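You operate a simulated robot arm through the tools that you are given. There is no shell and no other tool. Be economical: measure what you need, move in short steps, check, and stop when the job is done.

You run a simulated robot arm. Do the job below in one go: nothing can be reset, and whatever is moved stays where it is left.

## Task
Clear the chair and brush the lint off its mat.
Fine: grey zip pouch in the tan basket, grey bowl on the side table, hand brush back; harm nothing. What is to be rubbed or washed off counts as gone when no trace of it is left.
Where things are to end (x, y in the base frame): grey bowl within 0.06 m of [-0.69, 0.53].

It is judged by the outcome, as a careful person would: the job done as asked, and still so three seconds after it is handed in. It fails if anything else is knocked over, pushed out of place, dropped, spilled or broken.

## Robot
A 6-joint arm with a two-finger parallel gripper on a trunk, on a base that drives. Base frame: it is fixed to the floor where the robot stands at the start and does not move with it; the origin is under the middle of the robot, x ahead of it, y to its left, z up. Units: m, degrees, N and s.
With the tool pointing down near the work surface it reaches from about 0.18 to 0.44 m from the robot's upright axis, wherever it stands. Its first joint turns from -166.0 to 166.0 degrees. Places, roughly: mat on the chair [0.5, -0.1, 0.5]; top of the side table [-0.8, 0.3, 0.8]. Payload 4.1 kg.
The TCP is the grasp point between the finger pads, 0.023 m short of the fingertips. In the tool frame z runs along the fingers and y along their closing line. The gripper opens to 0.094 m. The fingers are 0.038 m wide and 0.01 m thick; the gripper's body (0.054 by 0.096 m) begins 0.039 m behind the TCP.
Orientation is that of the tool frame in the base frame, as [roll, pitch, yaw] about the fixed x, y, z axes, in that order (R = Rz(yaw) Ry(pitch) Rx(roll)). With the fingers straight down and closing along the base's y, the tool's x points along the base's -x, its y along +y and its z along -z.

## Interface
- The arm moves only by the tool arm_command. Its arguments are lists of equal length, an entry for each row: "translation": the shift along the tool's x, y, z in m, a list of three; "rot": the turn, a rotation vector about the tool's x, y, z in degrees, a list of three. In form: {"translation": [[dx, dy, dz], ...], "rot": [[rx, ry, rz], ...]}. A call has 1 to 12 rows; each row shifts and turns the commanded pose from where the row before left it, along the tool's axes as they then stand. "hand" is the gripper command, from -1 (shut) to 1 (fully open), values between in proportion, set as the call begins (left out, the last holds). A row lasts 0.2 s, in which the tool goes at most 0.05 m and 8.6 degrees; a call with a longer step from one row to the next is refused whole, and so is a gripper value outside its range. Where a pose cannot be reached the arm comes as near as it can. A force on the tool above 40 N (or 10 N above the force at the start of the call, whichever is more), or a blocked arm, ends the call early, and 0.2 s more pass. Each finger travels about 0.045 m/s and halts on what it meets, pressing with about 45 N; the grip force reading is that of the motor and also rises with nothing between the fingers. The clock runs only during rows and for 0.2 s after the last one: add rows that do not move to give the fingers time. The reply holds the time, the measured pose of the TCP, the force on the tool along the base axes, the opening and the grip force, in the units named above and with some noise, with the torque about the TCP (base axes, N m) and any sound that the robot's microphone picked up.
- Cameras (640 x 400 px; columns grow to the right, rows downward): "scene" is now at [-0.0293, 0.2202, 1.3347]; the picture's right is [0.84, -0.54, 0.00], its down [-0.50, -0.79, -0.36] and it looks along [0.20, 0.31, -0.93] (base axes); focal length 214 px, centre (320, 200). "wrist" rides on the gripper at [0.086, 0.016, -0.074] in the tool frame; the picture's right is [-0.18, 0.98, 0.00], its down [-0.58, -0.11, -0.81] and it looks along [-0.79, -0.15, 0.59] (tool axes); focal length 243 px, centre (320, 200).
- snapshot(camera): a new picture of that camera. No time passes.
- lift_body(by): slides the trunk up (or, below 0, down) by that many m; the arm and the scene camera ride with it, the base frame stays. It gives what a move gives, with no picture.
- roll_base(legs): drives the robot by 1 to 6 legs, each [ahead, turn to the left] in m and degrees, along the robot's own axes; the way and the turn of a leg run together, so that a leg with both is an arc; at most 1.5 m and 180 degrees a leg. The arm and the cameras ride along, it lands a little off, and it stops where it bumps. It gives what a move gives.
- head_to(pan, tilt): turns the head with the scene camera to pan (to the left, within 155 degrees either way) and tilt (down, from -29 to 69), counted from straight ahead of the robot. It gives what a move gives.
- point_at(camera, pixels): for up to 12 pixels [column, row] of the newest picture of that camera ("zoom" is the newest enlarged one), the place [x, y, z] in the base frame of the surface seen there, good to about 0.002 m, but the place of the scene camera against the robot may be out by one fixed shift of up to 0.012 m in any direction. No time passes.
- enlarge(camera, box): a new picture of the part [left, top, right, bottom] of that camera's present view, enlarged. No time passes.
- hand_in(): hands the job in; it is judged then, once.

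Go step by step. Measure first, check grasps and placings, and put right what went wrong. The budget is 80 turns and 68 pictures, counting those below and the enlarged ones. Unless the task says otherwise, let go and move clear before handing in, and close with one line.

The tools are called after "Emit:" as name(argument=value, ...) on one line, values as JSON. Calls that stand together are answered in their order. arm_command: Moves the arm, as the interface text tells. Its arguments: {"type":"object","properties":{"translation":{"type":"array","items":{"type":"array","items":{"type":"number"}}},"rot":{"type":"array","items":{"type":"array","items":{"type":"number"}}},"hand":{"type":"number"}},"required":["translation","rot"]} The other tools are called the same way: lift_body (by) slides the trunk up or down; roll_base (legs) drives the base; head_to (pan, tilt) turns the head that bears the scene camera; snapshot (camera) takes a picture; point_at (camera, pixels) gives the place of the surface under pixels of a picture; enlarge (camera, box) takes an enlarged picture of a part of a camera's view; hand_in () hands the job in.

At the start:

```text
time: 0.0
ee_pos: [-0.0207, 0.3917, 1.1916]
tcp_rot: [179.9, 0.0, 180.0]
force: [0.5, -0.2, -0.2]
moment: [-0.01, 0.02, 0.01]
opening: 0.0938
gripper_force: 0.0
trunk travel left (down, up): [-0.332, 0.258]
robot x, y, heading: [0.0019, -0.0002, -0.2]
head pan, tilt: [57.4, 68.8]
```

scene: 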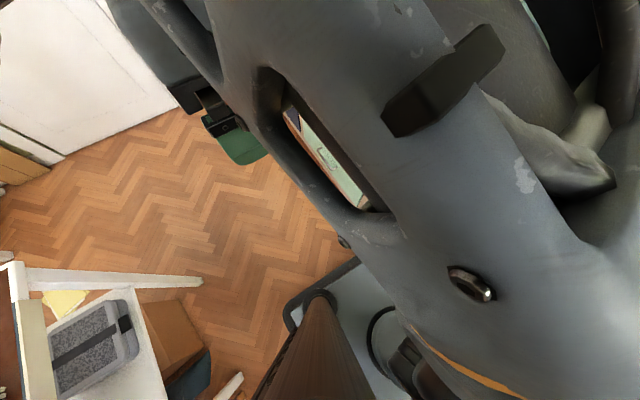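
wrist: 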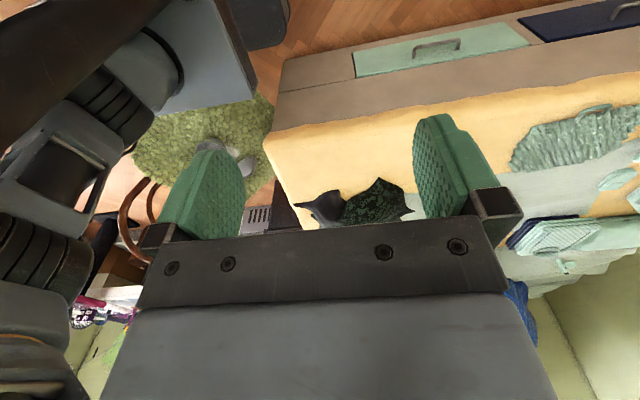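

The pictures show mostly the arm and floor, so I turn the head to the chair first.

Emit:
head_to(pan=-12, tilt=50)

Emit:
snapshot(camera="scene")

```text
time: 1.4
ee_pos: [-0.0188, 0.3928, 1.187]
tcp_rot: [-179.6, 0.2, 179.6]
force: [-0.1, -0.4, 0.7]
moment: [0.01, 0.04, -0.04]
opening: 0.0938
gripper_force: 0.0
trunk travel left (down, up): [-0.332, 0.258]
robot x, y, heading: [-0.0014, 0.001, 0.1]
head pan, tilt: [-12.0, 50.0]
```

```text
65 pictures are left
```

scene: 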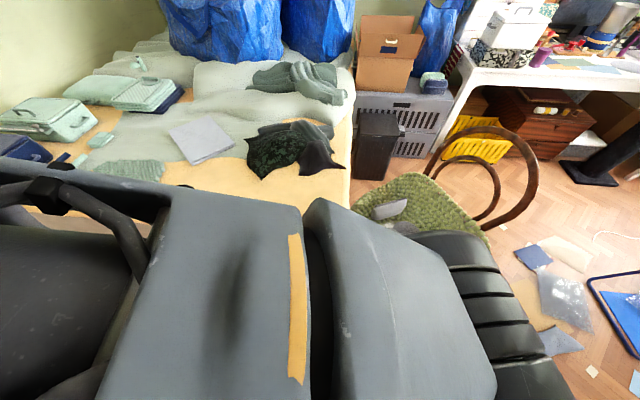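

The arm hides much of the chair (pixel 410,210). I look round to find the side table, basket and brush.

Emit:
head_to(pan=150, tilt=45)

Emit:
snapshot(camera="scene")

Emit:
head_to(pan=-60, tilt=45)

Emit:
snapshot(camera="scene")

```text
time: 3.9
ee_pos: [-0.0214, 0.3906, 1.1907]
tcp_rot: [180.0, 0.0, -180.0]
force: [0.9, 0.5, -0.4]
moment: [0.0, 0.01, 0.02]
opening: 0.0939
gripper_force: 0.1
trunk travel left (down, up): [-0.332, 0.258]
robot x, y, heading: [-0.0007, -0.0017, -0.1]
head pan, tilt: [150.0, 45.0]
```

```text
64 pictures are left
```

scene: 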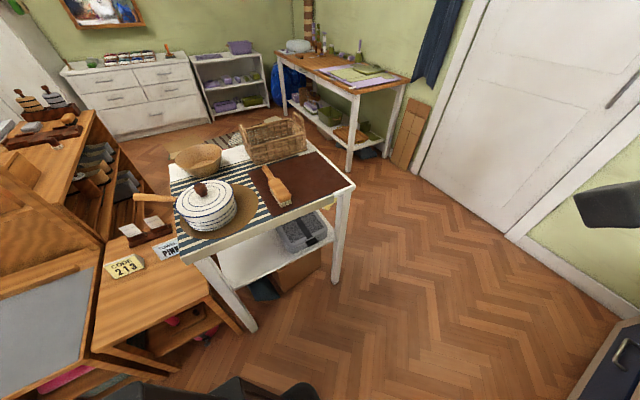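

```text
time: 6.9
ee_pos: [-0.0208, 0.3905, 1.1899]
tcp_rot: [179.9, 0.0, 180.0]
force: [0.7, 0.2, 0.6]
moment: [0.0, 0.0, -0.03]
opening: 0.0941
gripper_force: 0.1
trunk travel left (down, up): [-0.332, 0.258]
robot x, y, heading: [-0.0005, -0.0001, 0.1]
head pan, tilt: [-60.0, 45.0]
```

```text
63 pictures are left
```

scene: 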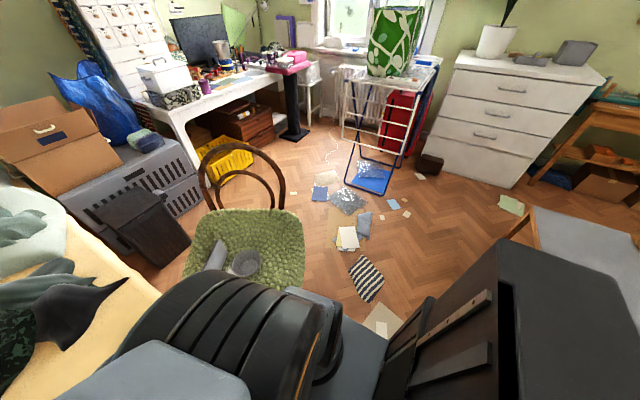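

The chair shows a pouch (218,255) and grey bowl (245,262). The side table (earlier view) carries the brush, basket and pot. I measure the chair and zoom.

Emit:
enlarge(camera="scene", box=[160, 180, 320, 300])

Emit:
point_at(camera="scene", pixels=[[216, 256], [245, 262], [232, 262], [262, 262], [245, 250], [290, 215], [300, 270], [195, 215], [185, 275], [270, 230], [280, 170], [320, 300]])

Emit:
head_to(pan=150, tilt=45)

Emit:
enlarge(camera="scene", box=[150, 90, 370, 250])

```text
3.33 times, centred on (240, 240) of scene
```

zoom: 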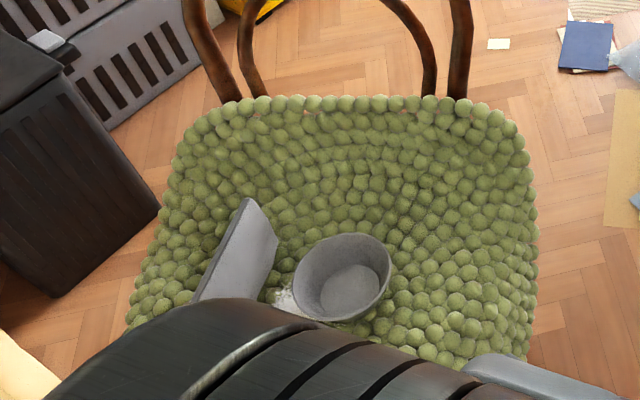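

```text
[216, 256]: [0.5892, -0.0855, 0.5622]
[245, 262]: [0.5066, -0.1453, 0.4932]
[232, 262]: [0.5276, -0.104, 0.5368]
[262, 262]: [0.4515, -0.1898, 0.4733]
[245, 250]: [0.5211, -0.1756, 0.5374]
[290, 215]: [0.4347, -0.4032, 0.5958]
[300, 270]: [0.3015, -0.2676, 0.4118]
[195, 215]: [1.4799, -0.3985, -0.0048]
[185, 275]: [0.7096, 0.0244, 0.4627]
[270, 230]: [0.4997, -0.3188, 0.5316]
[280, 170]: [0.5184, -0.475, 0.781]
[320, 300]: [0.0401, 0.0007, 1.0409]
```

```text
time: 10.0
ee_pos: [-0.022, 0.3911, 1.1911]
tcp_rot: [180.0, -0.1, -180.0]
force: [-0.6, -0.3, -0.4]
moment: [0.01, -0.02, 0.0]
opening: 0.0941
gripper_force: 0.1
trunk travel left (down, up): [-0.332, 0.258]
robot x, y, heading: [0.0005, 0.0018, 0.3]
head pan, tilt: [150.0, 45.0]
```

```text
2.50 times, centred on (260, 170) of scene
```

zoom: 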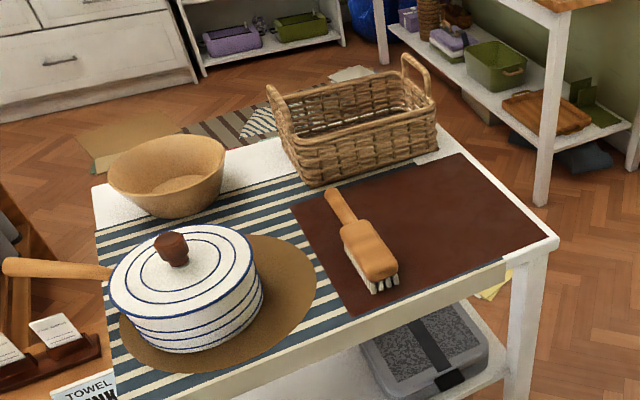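

The side table holds the brush (zoom 365,240), basket (350,120), wooden bowl and pot. I measure them.

Emit:
point_at(camera="zoom", pixels=[[332, 193], [345, 215], [352, 232], [372, 272], [345, 242], [392, 240], [385, 290], [397, 270], [350, 278], [430, 260], [480, 200], [310, 250]])

Emit:
point_at(camera="zoom", pixels=[[275, 110], [320, 182], [437, 140], [400, 85], [350, 125], [415, 60], [270, 90], [555, 240], [100, 190], [460, 152], [340, 150], [320, 130]])

Emit:
point_at(camera="zoom", pixels=[[110, 175], [222, 165], [170, 215], [170, 145], [170, 240], [255, 260], [112, 280], [300, 285], [185, 350], [10, 265], [410, 310], [240, 380]])

```text
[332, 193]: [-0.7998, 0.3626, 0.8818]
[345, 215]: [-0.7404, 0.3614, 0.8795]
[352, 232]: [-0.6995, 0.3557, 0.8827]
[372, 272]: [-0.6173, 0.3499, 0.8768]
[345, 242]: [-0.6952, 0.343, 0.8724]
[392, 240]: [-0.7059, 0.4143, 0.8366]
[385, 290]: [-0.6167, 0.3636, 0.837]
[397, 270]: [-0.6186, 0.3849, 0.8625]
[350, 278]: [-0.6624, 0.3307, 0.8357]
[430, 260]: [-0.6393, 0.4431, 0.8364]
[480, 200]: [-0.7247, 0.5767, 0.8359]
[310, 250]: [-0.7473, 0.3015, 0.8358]
```

```text
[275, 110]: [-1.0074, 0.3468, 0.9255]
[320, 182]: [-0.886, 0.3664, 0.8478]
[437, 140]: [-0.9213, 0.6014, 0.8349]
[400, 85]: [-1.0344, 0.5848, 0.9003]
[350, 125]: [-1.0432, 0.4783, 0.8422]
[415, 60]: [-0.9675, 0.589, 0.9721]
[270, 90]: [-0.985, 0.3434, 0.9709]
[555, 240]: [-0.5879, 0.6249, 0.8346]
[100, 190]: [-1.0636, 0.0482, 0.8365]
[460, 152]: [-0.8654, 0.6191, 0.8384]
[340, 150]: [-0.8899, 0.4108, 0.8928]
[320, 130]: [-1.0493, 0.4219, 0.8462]
```

```text
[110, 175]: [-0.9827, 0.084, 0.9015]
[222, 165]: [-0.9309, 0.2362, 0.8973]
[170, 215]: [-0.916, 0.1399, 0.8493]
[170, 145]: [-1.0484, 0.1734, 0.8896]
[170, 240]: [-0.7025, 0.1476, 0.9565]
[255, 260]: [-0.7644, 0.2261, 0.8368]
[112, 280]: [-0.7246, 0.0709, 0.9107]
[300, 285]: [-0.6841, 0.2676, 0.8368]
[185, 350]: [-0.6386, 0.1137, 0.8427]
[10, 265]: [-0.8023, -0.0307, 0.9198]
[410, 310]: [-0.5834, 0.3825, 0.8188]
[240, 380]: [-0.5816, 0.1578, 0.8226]
```

Table top is z≈0.836; brush lies along x at y≈0.36, basket centred about (-0.965, 0.475). Next I swing the arm forward/right to clear the head's view.

Emit:
arm_command(translation=[[-0.0477, -0.0029, 0], [-0.0477, -0.0029, 0], [-0.0477, -0.0029, 0], [-0.0477, -0.0029, 0], [-0.0477, -0.0029, 0], [-0.0477, -0.0029, 0], [-0.0477, -0.0029, 0], [-0.0477, -0.0029, 0], [-0.0477, -0.0029, 0], [-0.0477, -0.0029, 0], [-0.0477, -0.0029, 0], [-0.0477, -0.0029, 0]], rot=[[0, 0, 7], [0, 0, 7], [0, 0, 7], [0, 0, 7], [0, 0, 7], [0, 0, 7], [0, 0, 7], [0, 0, 7], [0, 0, 7], [0, 0, 7], [0, 0, 7], [0, 0, 7]])

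Emit:
arm_command(translation=[[-0.0477, -0.0029, 0], [-0.0477, -0.0029, 0], [-0.0477, -0.0029, 0], [-0.0477, -0.0029, 0], [-0.0477, -0.0029, 0], [-0.0477, -0.0029, 0], [-0.0477, -0.0029, 0], [-0.0477, -0.0029, 0], [-0.0477, -0.0029, 0], [-0.0477, -0.0029, 0], [-0.0477, -0.0029, 0], [-0.0477, -0.0029, 0]], rot=[[0, 0, 7], [0, 0, 7], [0, 0, 7], [0, 0, 7], [0, 0, 7], [0, 0, 7], [0, 0, 7], [0, 0, 7], [0, 0, 7], [0, 0, 7], [0, 0, 7], [0, 0, 7]])

Emit:
head_to(pan=-30, tilt=55)

Emit:
snapshot(camera="scene")

```text
time: 12.6
ee_pos: [0.3696, 0.0385, 1.1915]
tcp_rot: [-180.0, 0.0, 95.9]
force: [0.5, -0.1, -0.8]
moment: [-0.03, -0.02, -0.05]
opening: 0.094
gripper_force: 0.0
trunk travel left (down, up): [-0.332, 0.258]
robot x, y, heading: [0.0007, -0.0016, 0.3]
head pan, tilt: [150.0, 45.0]
```

```text
time: 15.2
ee_pos: [0.0595, -0.3853, 1.1923]
tcp_rot: [-180.0, 0.0, 11.9]
force: [1.3, 0.5, -1.0]
moment: [-0.03, 0.0, 0.04]
opening: 0.0939
gripper_force: 0.0
trunk travel left (down, up): [-0.332, 0.258]
robot x, y, heading: [-0.001, 0.0007, -0.0]
head pan, tilt: [150.0, 45.0]
```

```text
time: 17.9
ee_pos: [0.0602, -0.3846, 1.1904]
tcp_rot: [179.9, 0.0, 11.9]
force: [0.2, 0.5, -0.6]
moment: [-0.03, 0.03, 0.0]
opening: 0.094
gripper_force: 0.0
trunk travel left (down, up): [-0.332, 0.258]
robot x, y, heading: [0.0007, -0.0028, -0.1]
head pan, tilt: [-30.0, 55.0]
```

```text
60 pictures are left
```

scene: 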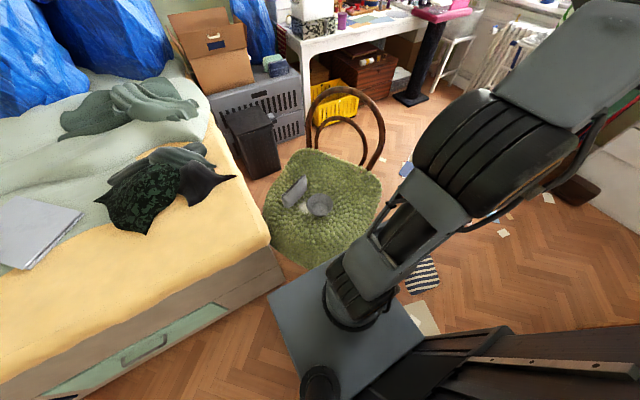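

The chair is now clear to see: pouch (295,190), bowl (318,204), lint near (303,208). I measure and zoom.

Emit:
enlarge(camera="scene", box=[250, 135, 400, 275])

Emit:
point_at(camera="scene", pixels=[[272, 300], [330, 262], [420, 335], [345, 330], [350, 285], [330, 380], [320, 255], [268, 240], [380, 185], [360, 240], [275, 262], [310, 155]])

```text
2.86 times, centred on (325, 205) of scene
```

zoom: 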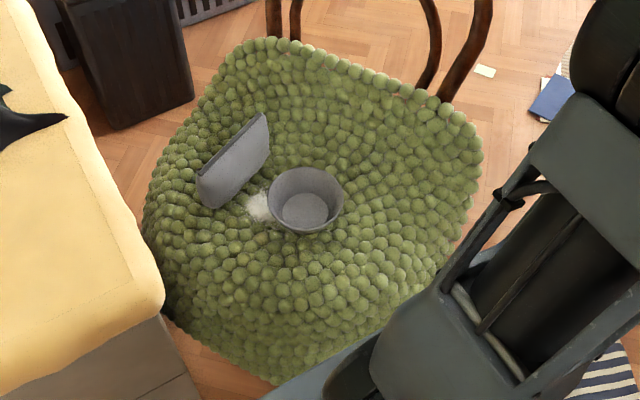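

```text
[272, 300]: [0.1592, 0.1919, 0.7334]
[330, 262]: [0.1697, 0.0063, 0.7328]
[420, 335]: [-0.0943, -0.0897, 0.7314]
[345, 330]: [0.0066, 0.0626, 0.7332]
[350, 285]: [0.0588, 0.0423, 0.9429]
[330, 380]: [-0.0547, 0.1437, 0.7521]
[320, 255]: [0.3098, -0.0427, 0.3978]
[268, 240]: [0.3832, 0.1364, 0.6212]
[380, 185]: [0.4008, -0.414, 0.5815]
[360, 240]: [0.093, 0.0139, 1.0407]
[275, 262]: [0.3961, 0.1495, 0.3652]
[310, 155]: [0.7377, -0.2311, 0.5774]
```

I measure the mat surface, pouch, bowl and lint through the zoom.

Emit:
point_at(camera="zoom", pixels=[[260, 208], [250, 205], [262, 195], [262, 220], [300, 250], [350, 150], [280, 140], [180, 180], [200, 250], [300, 330], [400, 250], [430, 120]])

Emit:
point_at(camera="zoom", pixels=[[202, 180], [263, 115], [268, 150], [208, 203], [235, 165], [305, 210], [270, 195], [343, 195], [305, 170], [308, 233], [250, 150], [220, 170]])

```text
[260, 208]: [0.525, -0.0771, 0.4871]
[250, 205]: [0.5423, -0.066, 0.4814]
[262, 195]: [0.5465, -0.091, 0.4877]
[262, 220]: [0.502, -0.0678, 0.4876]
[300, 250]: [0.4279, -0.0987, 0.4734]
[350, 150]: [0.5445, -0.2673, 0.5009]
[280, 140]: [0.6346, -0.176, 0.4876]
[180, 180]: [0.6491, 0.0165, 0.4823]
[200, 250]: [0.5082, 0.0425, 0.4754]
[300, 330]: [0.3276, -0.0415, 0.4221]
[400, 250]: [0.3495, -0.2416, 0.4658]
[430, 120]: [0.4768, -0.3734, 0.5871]
```

```text
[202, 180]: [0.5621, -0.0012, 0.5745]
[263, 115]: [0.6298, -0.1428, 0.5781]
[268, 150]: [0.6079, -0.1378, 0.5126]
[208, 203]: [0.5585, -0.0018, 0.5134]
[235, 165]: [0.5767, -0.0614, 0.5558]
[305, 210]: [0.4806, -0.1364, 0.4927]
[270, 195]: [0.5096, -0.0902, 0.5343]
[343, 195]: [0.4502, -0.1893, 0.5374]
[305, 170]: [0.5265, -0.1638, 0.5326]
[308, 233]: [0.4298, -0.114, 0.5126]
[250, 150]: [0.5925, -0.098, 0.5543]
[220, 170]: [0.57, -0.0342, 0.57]
```

Mat lies about z 0.485; pouch stands on edge from (0.562,0) to (0.63,-0.143), top 0.578; bowl centre ≈(0.48,-0.14), rim 0.537; lint ≈(0.525,-0.078). I look down to judge the base clearance.

Emit:
head_to(pan=-50, tilt=69)

Emit:
snapshot(camera="scene")

Emit:
snapshot(camera="wrist")

```text
time: 18.7
ee_pos: [0.0603, -0.3831, 1.1917]
tcp_rot: [180.0, 0.0, 12.0]
force: [0.1, 1.0, 0.5]
moment: [0.0, -0.03, 0.0]
opening: 0.0941
gripper_force: 0.0
trunk travel left (down, up): [-0.332, 0.258]
robot x, y, heading: [0.0022, -0.001, 0.1]
head pan, tilt: [-50.0, 68.8]
```

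```text
58 pictures are left
```

scene: 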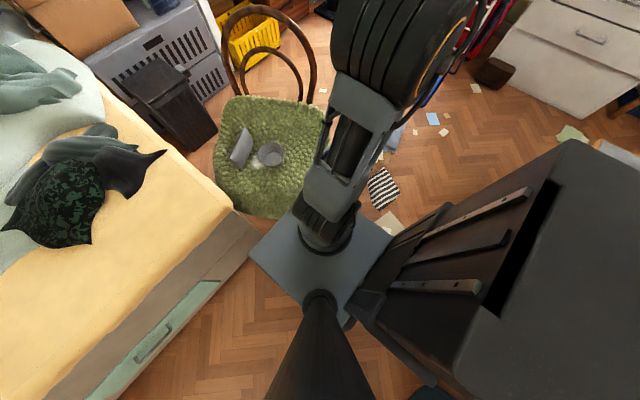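

```text
57 pictures are left
```

wrist: 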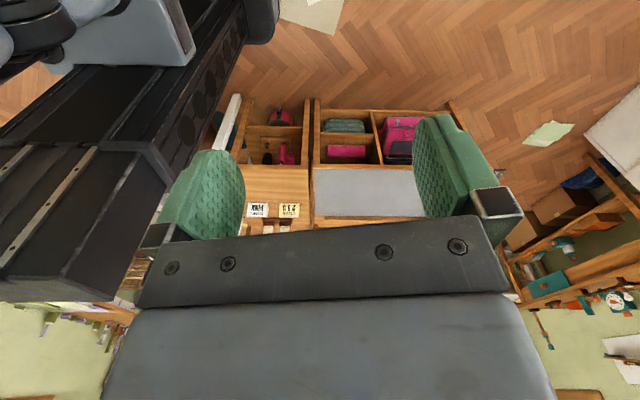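

I measure the deck and column corners to learn the footprint.

Emit:
point_at(camera="scene", pixels=[[252, 254], [348, 322], [390, 237], [290, 212], [320, 235], [500, 310], [440, 205], [360, 320], [575, 145], [420, 370], [256, 228], [222, 215]])

Emit:
head_to(pan=-150, tilt=60)

Emit:
snapshot(camera="scene")

```text
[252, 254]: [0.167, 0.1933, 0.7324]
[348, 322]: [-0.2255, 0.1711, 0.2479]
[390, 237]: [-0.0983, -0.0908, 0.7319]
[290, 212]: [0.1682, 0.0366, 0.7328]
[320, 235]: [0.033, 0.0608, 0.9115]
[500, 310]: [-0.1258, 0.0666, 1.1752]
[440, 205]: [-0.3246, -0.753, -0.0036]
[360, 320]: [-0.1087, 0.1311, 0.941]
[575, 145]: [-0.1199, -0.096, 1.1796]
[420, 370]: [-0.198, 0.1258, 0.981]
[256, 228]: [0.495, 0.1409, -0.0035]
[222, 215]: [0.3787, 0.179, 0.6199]
```

```text
time: 20.4
ee_pos: [0.0596, -0.3848, 1.1905]
tcp_rot: [-180.0, 0.0, 12.0]
force: [-0.4, 0.1, -0.1]
moment: [-0.03, 0.02, 0.0]
opening: 0.0939
gripper_force: 0.1
trunk travel left (down, up): [-0.332, 0.258]
robot x, y, heading: [-0.0007, -0.0022, 0.1]
head pan, tilt: [-150.0, 60.0]
```

```text
56 pictures are left
```

scene: 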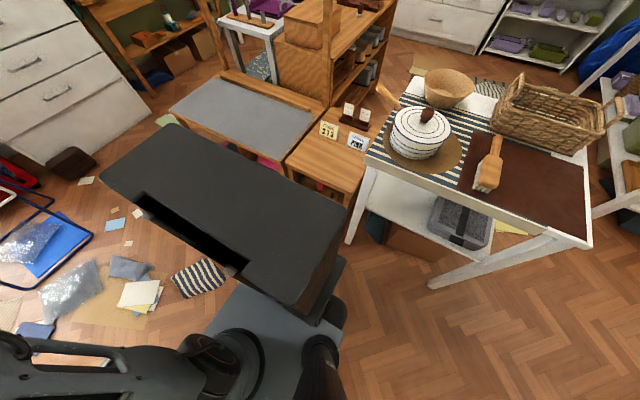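

The deck spans x up to 0.168, y to 0.19 at z 0.733. Before driving nearer I swing the arm forward-left and lower it so the wrist camera can see the gap to the chair legs and bed.

Emit:
arm_command(translation=[[0.0477, -0.0029, 0], [0.0477, -0.0029, 0], [0.0477, -0.0029, 0], [0.0477, -0.0029, 0], [0.0477, -0.0029, 0], [0.0477, -0.0029, 0], [0.0477, -0.0029, 0], [0.0477, -0.0029, 0], [0.0477, -0.0029, 0], [0.0477, -0.0029, 0], [0.0477, -0.0029, 0], [0.0477, -0.0029, 0]], rot=[[0, 0, -7], [0, 0, -7], [0, 0, -7], [0, 0, -7], [0, 0, -7], [0, 0, -7], [0, 0, -7], [0, 0, -7], [0, 0, -7], [0, 0, -7], [0, 0, -7], [0, 0, -7]])

Emit:
arm_command(translation=[[0.0477, -0.0029, 0], [0.0477, -0.0029, 0], [0.0477, -0.0029, 0], [0.0477, -0.0029, 0], [0.0477, -0.0029, 0], [0, 0, 0.05], [0, 0, 0.05], [0, 0, 0.05], [0, 0, 0.05], [0, 0, 0.05]], rot=[[0, 0, -7], [0, 0, -7], [0, 0, -7], [0, 0, -7], [0, 0, -7], [0, 0, 0], [0, 0, 0], [0, 0, 0], [0, 0, 0], [0, 0, 0]])

Emit:
snapshot(camera="wrist")

```text
time: 23.1
ee_pos: [0.3687, 0.0387, 1.1905]
tcp_rot: [-179.9, 0.0, 96.1]
force: [0.7, -0.6, -1.0]
moment: [0.02, 0.02, -0.05]
opening: 0.0939
gripper_force: 0.1
trunk travel left (down, up): [-0.332, 0.258]
robot x, y, heading: [-0.0036, -0.0013, -0.3]
head pan, tilt: [-150.0, 60.0]
```

```text
time: 25.2
ee_pos: [0.274, 0.255, 0.9416]
tcp_rot: [179.9, 0.1, 131.0]
force: [-0.3, -0.3, -0.3]
moment: [-0.01, -0.02, 0.0]
opening: 0.094
gripper_force: 0.0
trunk travel left (down, up): [-0.332, 0.258]
robot x, y, heading: [-0.0011, 0.0007, -0.2]
head pan, tilt: [-150.0, 60.0]
```

```text
55 pictures are left
```

wrist: 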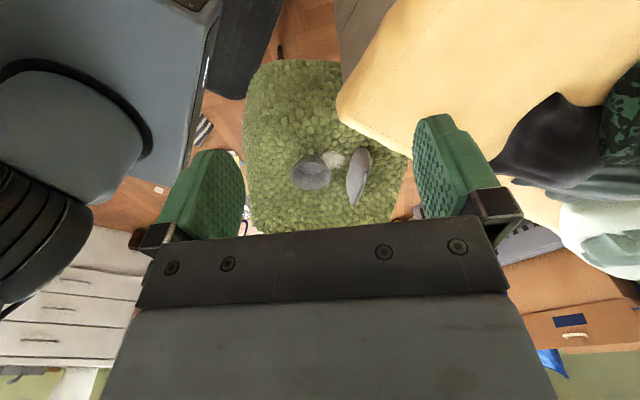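

The wrist view (upside down) shows the deck at left, a dark lower base at (240,50), the mat and the bed edge. I measure the gap.

Emit:
point_at(camera="wrist", pixels=[[245, 95], [270, 20], [215, 90], [245, 40], [280, 50], [250, 75], [262, 65], [340, 110], [400, 150], [312, 60], [250, 150], [188, 170]])

Emit:
point_at(camera="wrist", pixels=[[312, 175], [297, 160], [330, 160], [312, 152], [312, 188], [365, 150], [348, 200], [360, 175], [333, 158], [325, 150], [345, 155], [300, 120]])

Emit:
enlarge(camera="wrist", box=[200, 0, 420, 140])

```text
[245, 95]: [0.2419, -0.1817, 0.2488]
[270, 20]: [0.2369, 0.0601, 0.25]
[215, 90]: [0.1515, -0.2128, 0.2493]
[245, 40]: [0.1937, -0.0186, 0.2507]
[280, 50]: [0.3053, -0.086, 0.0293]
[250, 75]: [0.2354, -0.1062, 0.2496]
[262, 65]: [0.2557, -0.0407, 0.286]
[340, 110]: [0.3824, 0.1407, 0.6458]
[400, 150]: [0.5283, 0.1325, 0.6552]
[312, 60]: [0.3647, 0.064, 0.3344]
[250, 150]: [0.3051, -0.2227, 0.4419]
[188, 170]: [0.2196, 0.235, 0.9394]
```

```text
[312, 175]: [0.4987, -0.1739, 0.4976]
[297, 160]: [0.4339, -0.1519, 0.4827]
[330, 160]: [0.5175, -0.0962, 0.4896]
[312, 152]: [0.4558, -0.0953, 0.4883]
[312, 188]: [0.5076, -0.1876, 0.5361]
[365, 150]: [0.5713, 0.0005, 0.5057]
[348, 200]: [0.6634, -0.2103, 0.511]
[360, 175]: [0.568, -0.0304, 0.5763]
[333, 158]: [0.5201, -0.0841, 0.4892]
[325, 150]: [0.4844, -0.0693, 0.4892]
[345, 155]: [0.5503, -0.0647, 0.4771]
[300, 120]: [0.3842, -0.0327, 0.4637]
```

```text
2.86 times, centred on (310, 70) of wrist
```

zoom: 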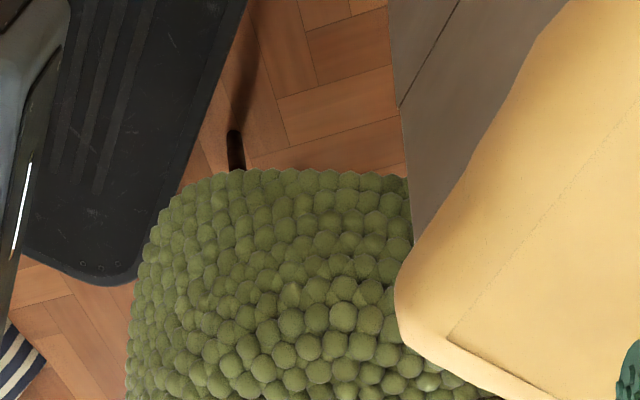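

Base front is at x≈0.25 and a chair foot at about (0.305,-0.085), so I can hardly drive nearer. I'll test how far the arm really reaches, with the trunk lowered and the tool well above the things.

Emit:
lift_body(by=-0.12)

Emit:
arm_command(translation=[[-0.0457, -0.0028, 0], [-0.0457, -0.0028, 0], [-0.0457, -0.0028, 0], [-0.0457, -0.0028, 0], [-0.0457, -0.0028, 0], [-0.0457, -0.0028, 0], [-0.0457, -0.0028, 0], [0, 0.04, 0], [0, 0.04, 0], [0, 0.04, 0], [0, 0.04, 0], [0, 0, 0]], rot=[[0, 0, 7], [0, 0, 7], [0, 0, 7], [0, 0, 7], [0, 0, 7], [0, 0, 7], [0, 0, 7], [0, 0, 0], [0, 0, 0], [0, 0, 0], [0, 0, 0], [0, 0, 0]])

```text
time: 26.8
ee_pos: [0.2743, 0.2548, 0.8209]
tcp_rot: [180.0, 0.0, 131.0]
force: [0.4, 0.7, -1.0]
moment: [0.02, 0.02, -0.01]
opening: 0.0941
gripper_force: 0.1
trunk travel left (down, up): [-0.212, 0.378]
robot x, y, heading: [0.0008, 0.0015, 0.0]
head pan, tilt: [-150.0, 60.0]
```

```text
time: 29.4
ee_pos: [0.5206, -0.062, 0.822]
tcp_rot: [180.0, 0.0, 81.9]
force: [-0.1, 0.3, 0.2]
moment: [0.05, 0.01, 0.02]
opening: 0.0939
gripper_force: 0.1
trunk travel left (down, up): [-0.212, 0.378]
robot x, y, heading: [-0.0012, 0.0028, -0.0]
head pan, tilt: [-150.0, 60.0]
```

It reaches 0.524 already with the tool straight down. I try further, heading over the pouch and turning towards its normal.

Emit:
arm_command(translation=[[0, 0.03, 0], [0, 0.03, 0], [0, 0.03, 0], [0, 0, 0]], rot=[[0, 0, 0], [0, 0, 0], [0, 0, 0], [0, 0, 0]])

Emit:
arm_command(translation=[[0, 0, 0.04], [0, 0, 0.04], [0, 0, 0]], rot=[[0, 0, 0], [0, 0, 0], [0, 0, 0]])

Emit:
head_to(pan=-25, tilt=55)

Emit:
snapshot(camera="scene")

```text
time: 30.4
ee_pos: [0.61, -0.0767, 0.8212]
tcp_rot: [-179.9, 0.0, 82.0]
force: [-0.2, -0.2, 0.2]
moment: [0.01, 0.01, 0.02]
opening: 0.0942
gripper_force: 0.1
trunk travel left (down, up): [-0.212, 0.378]
robot x, y, heading: [0.0024, 0.0, -0.1]
head pan, tilt: [-150.0, 60.0]
```

```text
time: 31.1
ee_pos: [0.6118, -0.0758, 0.7382]
tcp_rot: [179.9, 0.0, 82.0]
force: [0.0, 1.2, -1.2]
moment: [0.0, 0.01, 0.02]
opening: 0.0944
gripper_force: 0.1
trunk travel left (down, up): [-0.212, 0.378]
robot x, y, heading: [-0.0012, -0.0002, 0.3]
head pan, tilt: [-150.0, 60.0]
```

```text
time: 33.2
ee_pos: [0.6125, -0.0756, 0.7385]
tcp_rot: [-180.0, 0.0, 82.1]
force: [-0.5, -0.1, -0.4]
moment: [-0.02, 0.01, 0.01]
opening: 0.0943
gripper_force: 0.1
trunk travel left (down, up): [-0.212, 0.378]
robot x, y, heading: [0.0005, 0.0014, 0.2]
head pan, tilt: [-25.0, 55.0]
```

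```text
53 pictures are left
```

scene: 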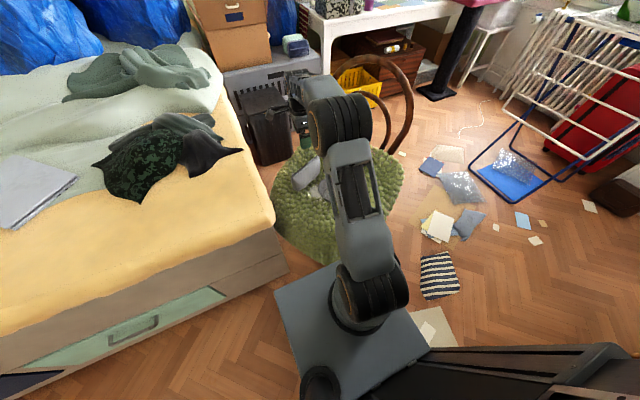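

The arm reaches 0.617 m, so no drive is needed at the chair. I turn the fingers along the pouch's normal (yaw ≈115.6) and look with the wrist camera.

Emit:
arm_command(translation=[[0, 0, 0], [0, 0, 0], [0, 0, 0], [0, 0, 0], [0, 0, 0]], rot=[[0, 0, -8.4], [0, 0, -8.4], [0, 0, -8.4], [0, 0, -8.4], [0, 0, 0]])

Emit:
snapshot(camera="wrist")

```text
time: 34.4
ee_pos: [0.61, -0.0776, 0.7402]
tcp_rot: [180.0, 0.1, 115.7]
force: [-0.7, 1.2, 0.4]
moment: [0.04, 0.01, 0.0]
opening: 0.0937
gripper_force: 0.0
trunk travel left (down, up): [-0.212, 0.378]
robot x, y, heading: [0.0001, 0.0003, 0.1]
head pan, tilt: [-25.0, 55.0]
```

```text
52 pictures are left
```

wrist: 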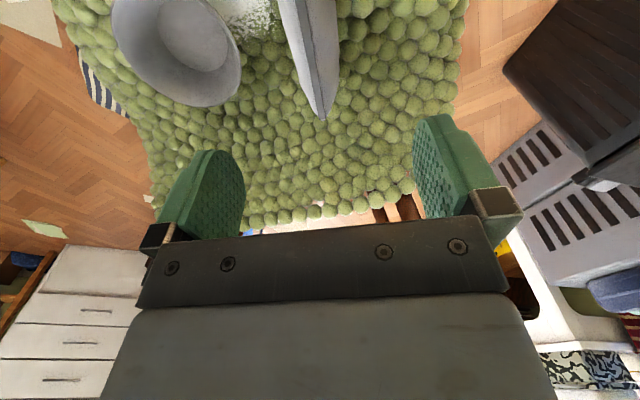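

The wrist sees the pouch almost edge-on (300-335, 0-115) and the bowl (185,50). I measure them.

Emit:
point_at(camera="wrist", pixels=[[305, 60], [318, 60], [328, 60], [336, 30], [290, 10], [300, 15], [320, 112], [325, 90], [316, 90], [310, 30], [322, 30], [335, 5]])

Emit:
point_at(camera="wrist", pixels=[[115, 30], [240, 65], [200, 106], [155, 85], [190, 40], [235, 30], [222, 15], [262, 25], [250, 15], [280, 25], [270, 38], [240, 8]])

```text
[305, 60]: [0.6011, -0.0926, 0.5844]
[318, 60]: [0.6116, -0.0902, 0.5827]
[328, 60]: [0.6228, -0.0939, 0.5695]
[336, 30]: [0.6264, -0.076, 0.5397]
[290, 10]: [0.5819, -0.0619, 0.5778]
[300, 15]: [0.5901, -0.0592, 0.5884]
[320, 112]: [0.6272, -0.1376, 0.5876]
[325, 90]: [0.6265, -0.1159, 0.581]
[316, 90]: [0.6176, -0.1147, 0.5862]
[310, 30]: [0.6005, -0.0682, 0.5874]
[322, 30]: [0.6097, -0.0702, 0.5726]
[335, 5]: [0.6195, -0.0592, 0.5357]
```

```text
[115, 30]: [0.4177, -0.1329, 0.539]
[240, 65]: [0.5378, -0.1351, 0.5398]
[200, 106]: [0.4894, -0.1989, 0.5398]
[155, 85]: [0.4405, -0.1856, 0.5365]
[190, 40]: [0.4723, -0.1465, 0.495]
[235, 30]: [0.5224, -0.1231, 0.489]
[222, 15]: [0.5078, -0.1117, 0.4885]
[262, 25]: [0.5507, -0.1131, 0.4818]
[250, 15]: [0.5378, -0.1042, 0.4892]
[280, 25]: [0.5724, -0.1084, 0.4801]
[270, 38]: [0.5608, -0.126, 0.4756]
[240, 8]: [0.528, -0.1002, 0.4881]
```

The pouch centre is about (0.601,-0.067), 0.035 thick, top 0.588. I shift over it and lower the trunk part way.

Emit:
arm_command(translation=[[0.0135, -0.004, 0], [0, 0, 0]], rot=[[0, 0, 0], [0, 0, 0]], hand=1)

Emit:
lift_body(by=-0.115)

Emit:
snapshot(camera="wrist")

Emit:
snapshot(camera="scene")

```text
time: 35.0
ee_pos: [0.6009, -0.0671, 0.7417]
tcp_rot: [179.9, -0.1, 115.6]
force: [0.2, 0.5, 0.1]
moment: [0.01, 0.03, -0.03]
opening: 0.0942
gripper_force: 0.1
trunk travel left (down, up): [-0.212, 0.378]
robot x, y, heading: [0.0019, -0.0036, 0.2]
head pan, tilt: [-25.0, 55.0]
```

```text
time: 36.5
ee_pos: [0.6001, -0.0676, 0.6254]
tcp_rot: [179.9, 0.0, 115.6]
force: [0.5, -0.2, 0.5]
moment: [-0.02, 0.01, 0.01]
opening: 0.0944
gripper_force: 0.1
trunk travel left (down, up): [-0.097, 0.493]
robot x, y, heading: [-0.0021, 0.0021, 0.0]
head pan, tilt: [-25.0, 55.0]
```

```text
51 pictures are left
```

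wrist: 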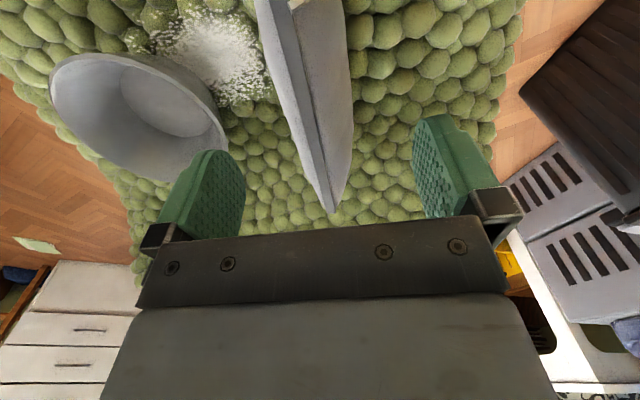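

```text
50 pictures are left
```

scene: 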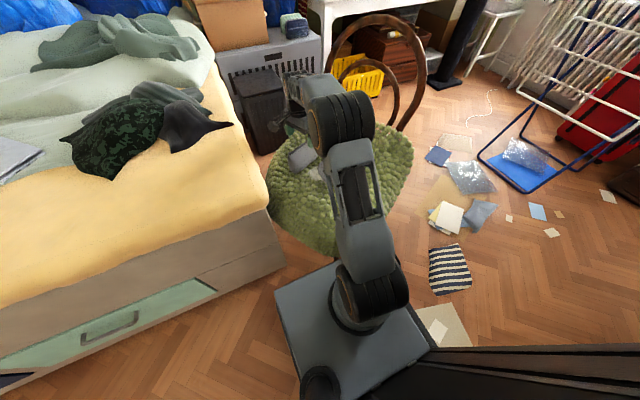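

Clearance to the bowl is about 25 mm by calculation and the pouch is between the fingers. I lower to z≈0.556 and close.

Emit:
lift_body(by=-0.069)

Emit:
arm_command(translation=[[0, 0, 0], [0, 0, 0], [0, 0, 0], [0, 0, 0], [0, 0, 0], [0, 0, 0]], rot=[[0, 0, 0], [0, 0, 0], [0, 0, 0], [0, 0, 0], [0, 0, 0], [0, 0, 0]], hand=-1)

Emit:
snapshot(camera="wrist")

```text
time: 37.5
ee_pos: [0.6004, -0.0681, 0.5572]
tcp_rot: [180.0, 0.0, 115.6]
force: [0.0, 0.1, -0.7]
moment: [0.01, -0.02, -0.01]
opening: 0.094
gripper_force: 0.0
trunk travel left (down, up): [-0.028, 0.562]
robot x, y, heading: [0.001, 0.0009, 0.2]
head pan, tilt: [-25.0, 55.0]
```

```text
time: 38.9
ee_pos: [0.6, -0.0671, 0.5578]
tcp_rot: [179.9, 0.0, 115.6]
force: [0.2, -0.2, 1.7]
moment: [0.03, -0.05, -0.05]
opening: 0.0463
gripper_force: 44.6
trunk travel left (down, up): [-0.028, 0.562]
robot x, y, heading: [-0.0001, 0.0017, -0.1]
head pan, tilt: [-25.0, 55.0]
```

```text
49 pictures are left
```

wrist: 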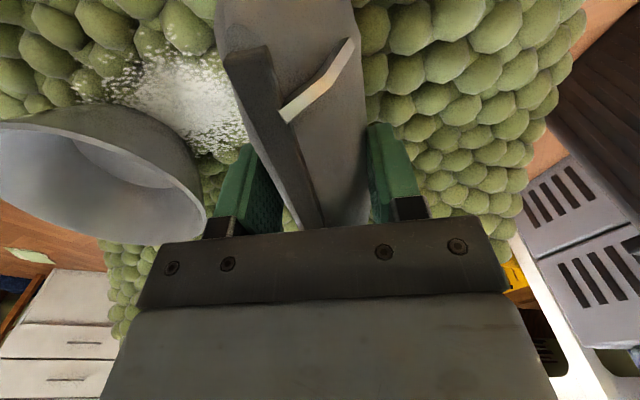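

Gripped at 0.046 m. I lift the trunk and check the pouch comes along.

Emit:
lift_body(by=0.3)

Emit:
snapshot(camera="wrist")

Emit:
head_to(pan=155, tilt=60)

Emit:
snapshot(camera="scene")

```text
time: 41.9
ee_pos: [0.5998, -0.0675, 0.8578]
tcp_rot: [179.9, 0.0, 115.6]
force: [-0.2, -0.6, 0.6]
moment: [0.01, -0.01, -0.01]
opening: 0.0001
gripper_force: 42.6
trunk travel left (down, up): [-0.328, 0.262]
robot x, y, heading: [0.0015, 0.0029, -0.1]
head pan, tilt: [-25.0, 55.0]
```

```text
48 pictures are left
```

wrist: 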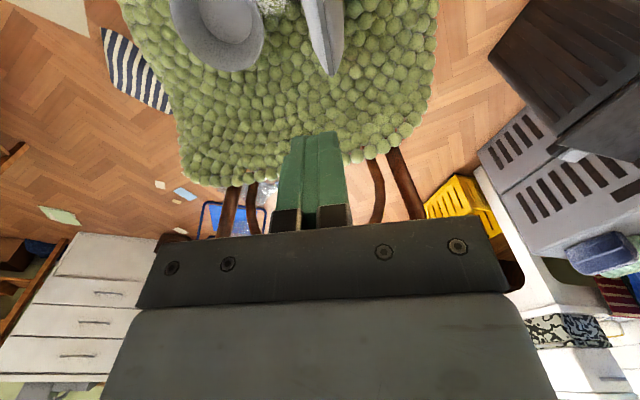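

```text
time: 44.6
ee_pos: [0.6004, -0.0662, 0.8565]
tcp_rot: [180.0, -0.1, 115.6]
force: [0.4, 0.3, -0.4]
moment: [0.0, 0.0, 0.01]
opening: 0.0
gripper_force: 42.2
trunk travel left (down, up): [-0.328, 0.262]
robot x, y, heading: [0.0057, 0.0026, -0.0]
head pan, tilt: [154.7, 60.0]
```

```text
47 pictures are left
```

scene: 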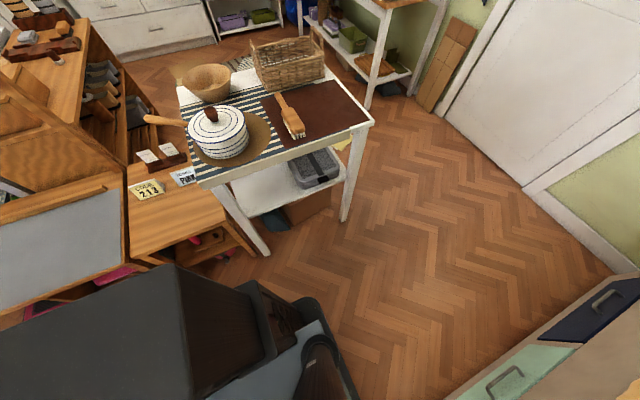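

The pouch slipped out (opening 0) and still stands where it was, around (325,35). I open, shift back a bit and look closer at its shape.

Emit:
arm_command(translation=[[0.04, 0, 0.03], [0.04, 0, 0.03], [0.02, 0, 0.03], [0, 0, 0]], rot=[[0, 0, 0], [0, 0, 0], [0, 0, 0], [0, 0, 0]], hand=1)

Emit:
enlarge(camera="wrist", box=[180, 0, 420, 150])

```text
time: 45.6
ee_pos: [0.5587, 0.0255, 0.7643]
tcp_rot: [-180.0, 0.0, 115.6]
force: [-0.1, 0.3, -1.0]
moment: [-0.02, -0.01, -0.03]
opening: 0.0867
gripper_force: 0.1
trunk travel left (down, up): [-0.328, 0.262]
robot x, y, heading: [0.0001, -0.0015, -0.1]
head pan, tilt: [154.7, 60.0]
```

```text
2.67 times, centred on (300, 75) of wrist
```

zoom: 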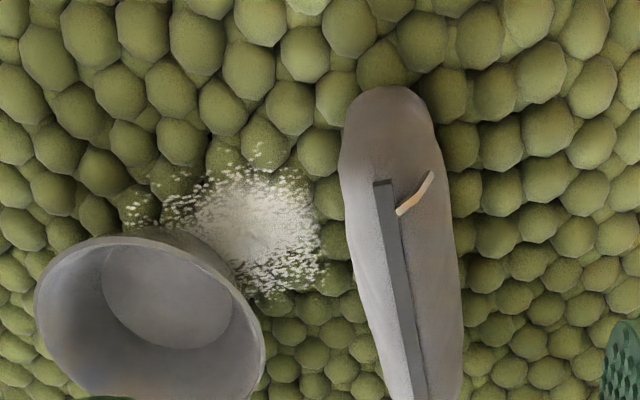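

The lint patch lies beside the bowl, with the pouch (340-460) having the zip on top. I measure cross-sections of the pouch.

Emit:
point_at(camera="zoom", pixels=[[355, 250], [375, 250], [390, 250], [410, 250], [430, 250], [448, 250], [350, 180], [385, 180], [410, 180], [435, 180], [345, 130], [430, 120]])

Emit:
point_at(camera="zoom", pixels=[[390, 92], [385, 350], [400, 350], [420, 350], [440, 350], [455, 350], [370, 320], [180, 215], [318, 215], [245, 170], [250, 295], [245, 225]])

```text
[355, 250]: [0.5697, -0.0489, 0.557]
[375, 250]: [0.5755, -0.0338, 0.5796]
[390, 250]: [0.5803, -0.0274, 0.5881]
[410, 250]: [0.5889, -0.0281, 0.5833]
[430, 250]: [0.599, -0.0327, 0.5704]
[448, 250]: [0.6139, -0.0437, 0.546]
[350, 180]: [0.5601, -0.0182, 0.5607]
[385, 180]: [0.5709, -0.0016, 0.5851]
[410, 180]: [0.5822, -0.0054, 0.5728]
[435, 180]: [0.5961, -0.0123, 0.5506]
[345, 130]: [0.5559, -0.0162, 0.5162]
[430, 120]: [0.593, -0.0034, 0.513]
```

```text
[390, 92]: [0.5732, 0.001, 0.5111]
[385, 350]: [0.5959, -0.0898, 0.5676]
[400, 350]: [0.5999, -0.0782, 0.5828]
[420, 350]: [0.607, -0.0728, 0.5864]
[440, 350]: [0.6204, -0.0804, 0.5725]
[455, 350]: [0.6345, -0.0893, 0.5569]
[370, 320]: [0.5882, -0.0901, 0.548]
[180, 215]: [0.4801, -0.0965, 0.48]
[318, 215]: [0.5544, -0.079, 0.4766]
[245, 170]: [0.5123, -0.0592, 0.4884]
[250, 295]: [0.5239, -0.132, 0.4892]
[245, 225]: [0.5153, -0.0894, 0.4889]
```

Sides are vertical only below z≈0.546, so the first grip held too little. I return over the pouch and go down to z≈0.549, palm nearly touching.

Emit:
arm_command(translation=[[-0.02, 0, -0.03], [-0.04, 0, -0.03], [-0.04, 0, -0.033], [0, 0, 0]], rot=[[0, 0, 0], [0, 0, 0], [0, 0, 0], [0, 0, 0]], hand=1)

Emit:
lift_body(by=-0.29)

```text
refused: row 3 steps farther than a row can; nothing moved
```

```text
time: 47.4
ee_pos: [0.5611, 0.0236, 0.5943]
tcp_rot: [179.6, 0.0, 115.8]
force: [-5.8, -3.4, 12.0]
moment: [1.27, -0.02, 0.71]
opening: 0.094
gripper_force: 0.0
trunk travel left (down, up): [-0.152, 0.438]
robot x, y, heading: [0.001, -0.0006, -0.1]
head pan, tilt: [154.7, 60.0]
stopped: the force on the tool passed its limit (the readings are from after the stop); the commanded pose is now the measured one
```

My arm move was refused and the trunk lowered in the wrong place, stopping on contact (12 N). I raise at once and look.

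Emit:
lift_body(by=0.15)

Emit:
snapshot(camera="wrist")

Emit:
head_to(pan=-25, tilt=55)

Emit:
snapshot(camera="scene")

```text
time: 49.1
ee_pos: [0.5597, 0.0238, 0.7419]
tcp_rot: [179.7, -0.1, 115.6]
force: [-0.6, -0.4, -0.2]
moment: [-0.02, -0.03, 0.0]
opening: 0.0939
gripper_force: 0.1
trunk travel left (down, up): [-0.302, 0.288]
robot x, y, heading: [-0.0004, 0.0003, 0.1]
head pan, tilt: [154.7, 60.0]
```

```text
45 pictures are left
```

wrist: 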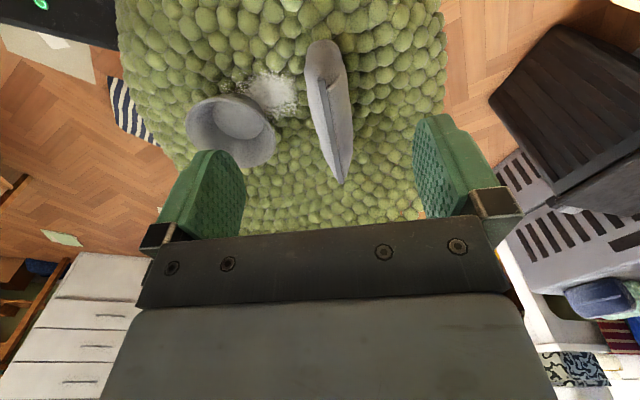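

```text
time: 51.8
ee_pos: [0.5596, 0.0241, 0.7435]
tcp_rot: [179.6, -0.2, 115.7]
force: [-0.6, -0.1, -0.6]
moment: [-0.01, 0.01, -0.02]
opening: 0.094
gripper_force: 0.0
trunk travel left (down, up): [-0.302, 0.288]
robot x, y, heading: [0.0008, -0.0012, -0.0]
head pan, tilt: [-25.0, 55.0]
```

```text
44 pictures are left
```

scene: 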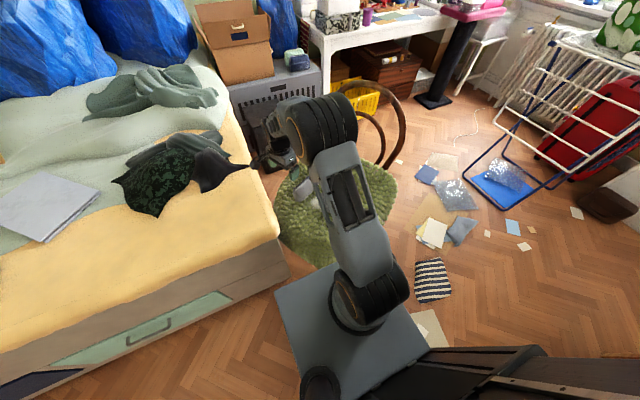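

Nothing was disturbed: pouch and bowl stand as before. I move back over the pouch centre.

Emit:
arm_command(translation=[[-0.04, -0.001, 0], [-0.04, -0.001, 0], [-0.02, 0, 0], [0, 0, 0]], rot=[[0, 0, 0], [0, 0, 0], [0, 0, 0], [0, 0, 0]], hand=1)

```text
time: 52.8
ee_pos: [0.6008, -0.0648, 0.7431]
tcp_rot: [179.6, -0.1, 115.8]
force: [0.1, 0.2, -0.6]
moment: [0.0, -0.05, -0.02]
opening: 0.0941
gripper_force: 0.1
trunk travel left (down, up): [-0.302, 0.288]
robot x, y, heading: [0.002, 0.0035, 0.2]
head pan, tilt: [-25.0, 55.0]
```

Over the pouch now; I lower by 0.193 to z≈0.55.

Emit:
lift_body(by=-0.193)

Emit:
snapshot(camera="wrist")

```text
time: 54.9
ee_pos: [0.5996, -0.0651, 0.5504]
tcp_rot: [179.6, -0.1, 115.7]
force: [-0.5, 0.1, 0.2]
moment: [-0.02, -0.02, 0.02]
opening: 0.0941
gripper_force: 0.1
trunk travel left (down, up): [-0.109, 0.481]
robot x, y, heading: [0.0018, -0.002, 0.1]
head pan, tilt: [-25.0, 55.0]
```

```text
43 pictures are left
```

wrist: 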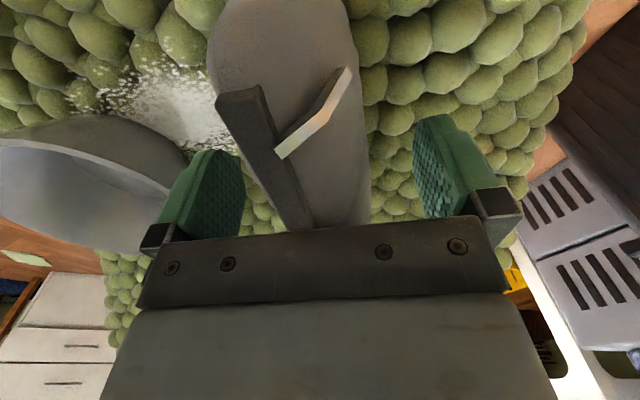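

Still no contact; I go 5 mm deeper and close.

Emit:
arm_command(translation=[[0, 0, 0.003], [0, 0, 0.002], [0, 0, 0]], rot=[[0, 0, 0], [0, 0, 0], [0, 0, 0]])

Emit:
arm_command(translation=[[0, 0, 0], [0, 0, 0], [0, 0, 0], [0, 0, 0], [0, 0, 0], [0, 0, 0]], rot=[[0, 0, 0], [0, 0, 0], [0, 0, 0], [0, 0, 0], [0, 0, 0], [0, 0, 0]], hand=-1)

Emit:
arm_command(translation=[[0, 0, -0.005], [0, 0, -0.01], [0, 0, -0.01], [0, 0, -0.01], [0, 0, 0]], rot=[[0, 0, 0], [0, 0, 0], [0, 0, 0], [0, 0, 0], [0, 0, 0]])

Emit:
snapshot(camera="wrist")

```text
time: 55.7
ee_pos: [0.6009, -0.0641, 0.5475]
tcp_rot: [179.5, -0.1, 115.7]
force: [1.2, 2.2, 12.3]
moment: [0.0, 0.06, 0.0]
opening: 0.0937
gripper_force: 0.0
trunk travel left (down, up): [-0.109, 0.481]
robot x, y, heading: [0.0014, 0.0012, -0.3]
head pan, tilt: [-25.0, 55.0]
```

```text
time: 57.1
ee_pos: [0.6002, -0.0643, 0.5466]
tcp_rot: [179.6, 0.0, 115.7]
force: [-7.2, -2.7, 23.9]
moment: [-0.28, 0.79, 0.01]
opening: 0.0517
gripper_force: 45.0
trunk travel left (down, up): [-0.109, 0.481]
robot x, y, heading: [0.0018, 0.0046, -0.3]
head pan, tilt: [-25.0, 55.0]
```

```text
time: 58.3
ee_pos: [0.6007, -0.0644, 0.5799]
tcp_rot: [179.7, -0.1, 115.7]
force: [-0.3, 0.3, -1.6]
moment: [0.02, 0.03, 0.01]
opening: 0.0518
gripper_force: 44.6
trunk travel left (down, up): [-0.109, 0.481]
robot x, y, heading: [0.003, -0.0011, 0.0]
head pan, tilt: [-25.0, 55.0]
```

```text
42 pictures are left
```

wrist: 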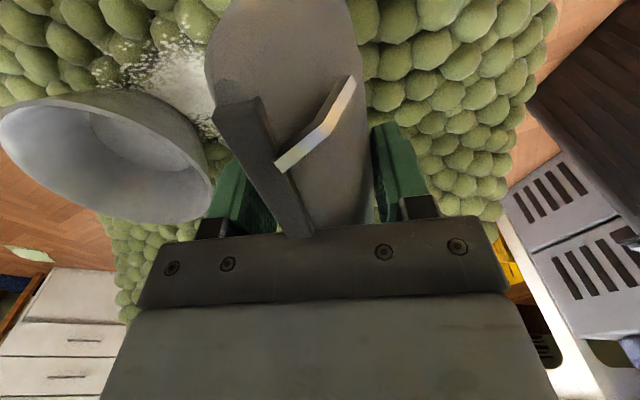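

The pouch is up now (opening 0.052 held). I lift the trunk and check.

Emit:
lift_body(by=0.15)

Emit:
lift_body(by=0.28)

Emit:
snapshot(camera="wrist")

Emit:
head_to(pan=150, tilt=60)

Emit:
snapshot(camera="scene")

```text
time: 60.1
ee_pos: [0.603, -0.0648, 0.7292]
tcp_rot: [179.8, -0.1, 115.7]
force: [0.1, -0.2, -1.9]
moment: [0.02, 0.02, 0.02]
opening: 0.0518
gripper_force: 45.1
trunk travel left (down, up): [-0.259, 0.331]
robot x, y, heading: [0.0003, -0.0006, 0.1]
head pan, tilt: [-25.0, 55.0]
```

```text
time: 62.9
ee_pos: [0.6026, -0.064, 1.0102]
tcp_rot: [179.8, -0.1, 115.7]
force: [0.7, -0.6, -1.6]
moment: [0.03, 0.01, 0.01]
opening: 0.0519
gripper_force: 44.8
trunk travel left (down, up): [-0.539, 0.051]
robot x, y, heading: [0.0004, -0.0018, -0.1]
head pan, tilt: [-25.0, 55.0]
```

```text
41 pictures are left
```

wrist: 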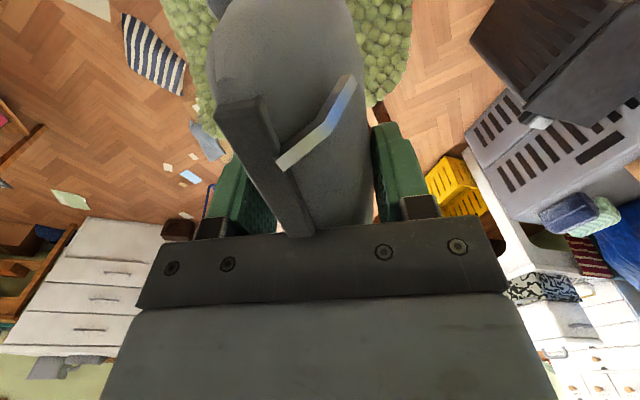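

```text
time: 65.5
ee_pos: [0.6018, -0.0648, 1.0101]
tcp_rot: [179.7, -0.1, 115.7]
force: [-0.2, -0.2, -1.5]
moment: [0.0, 0.03, -0.02]
opening: 0.0519
gripper_force: 44.9
trunk travel left (down, up): [-0.539, 0.051]
robot x, y, heading: [0.0005, 0.0012, 0.0]
head pan, tilt: [150.0, 60.0]
```

```text
40 pictures are left
```

scene: 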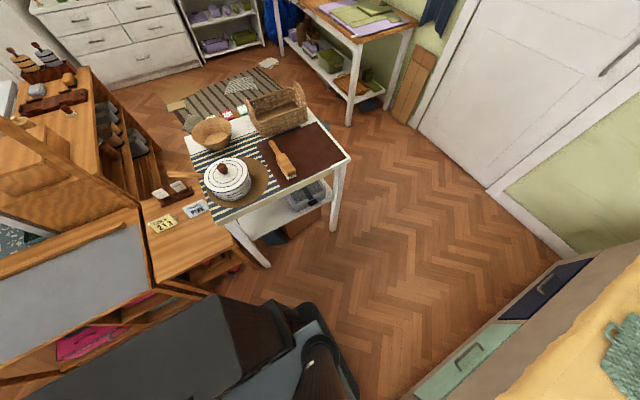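

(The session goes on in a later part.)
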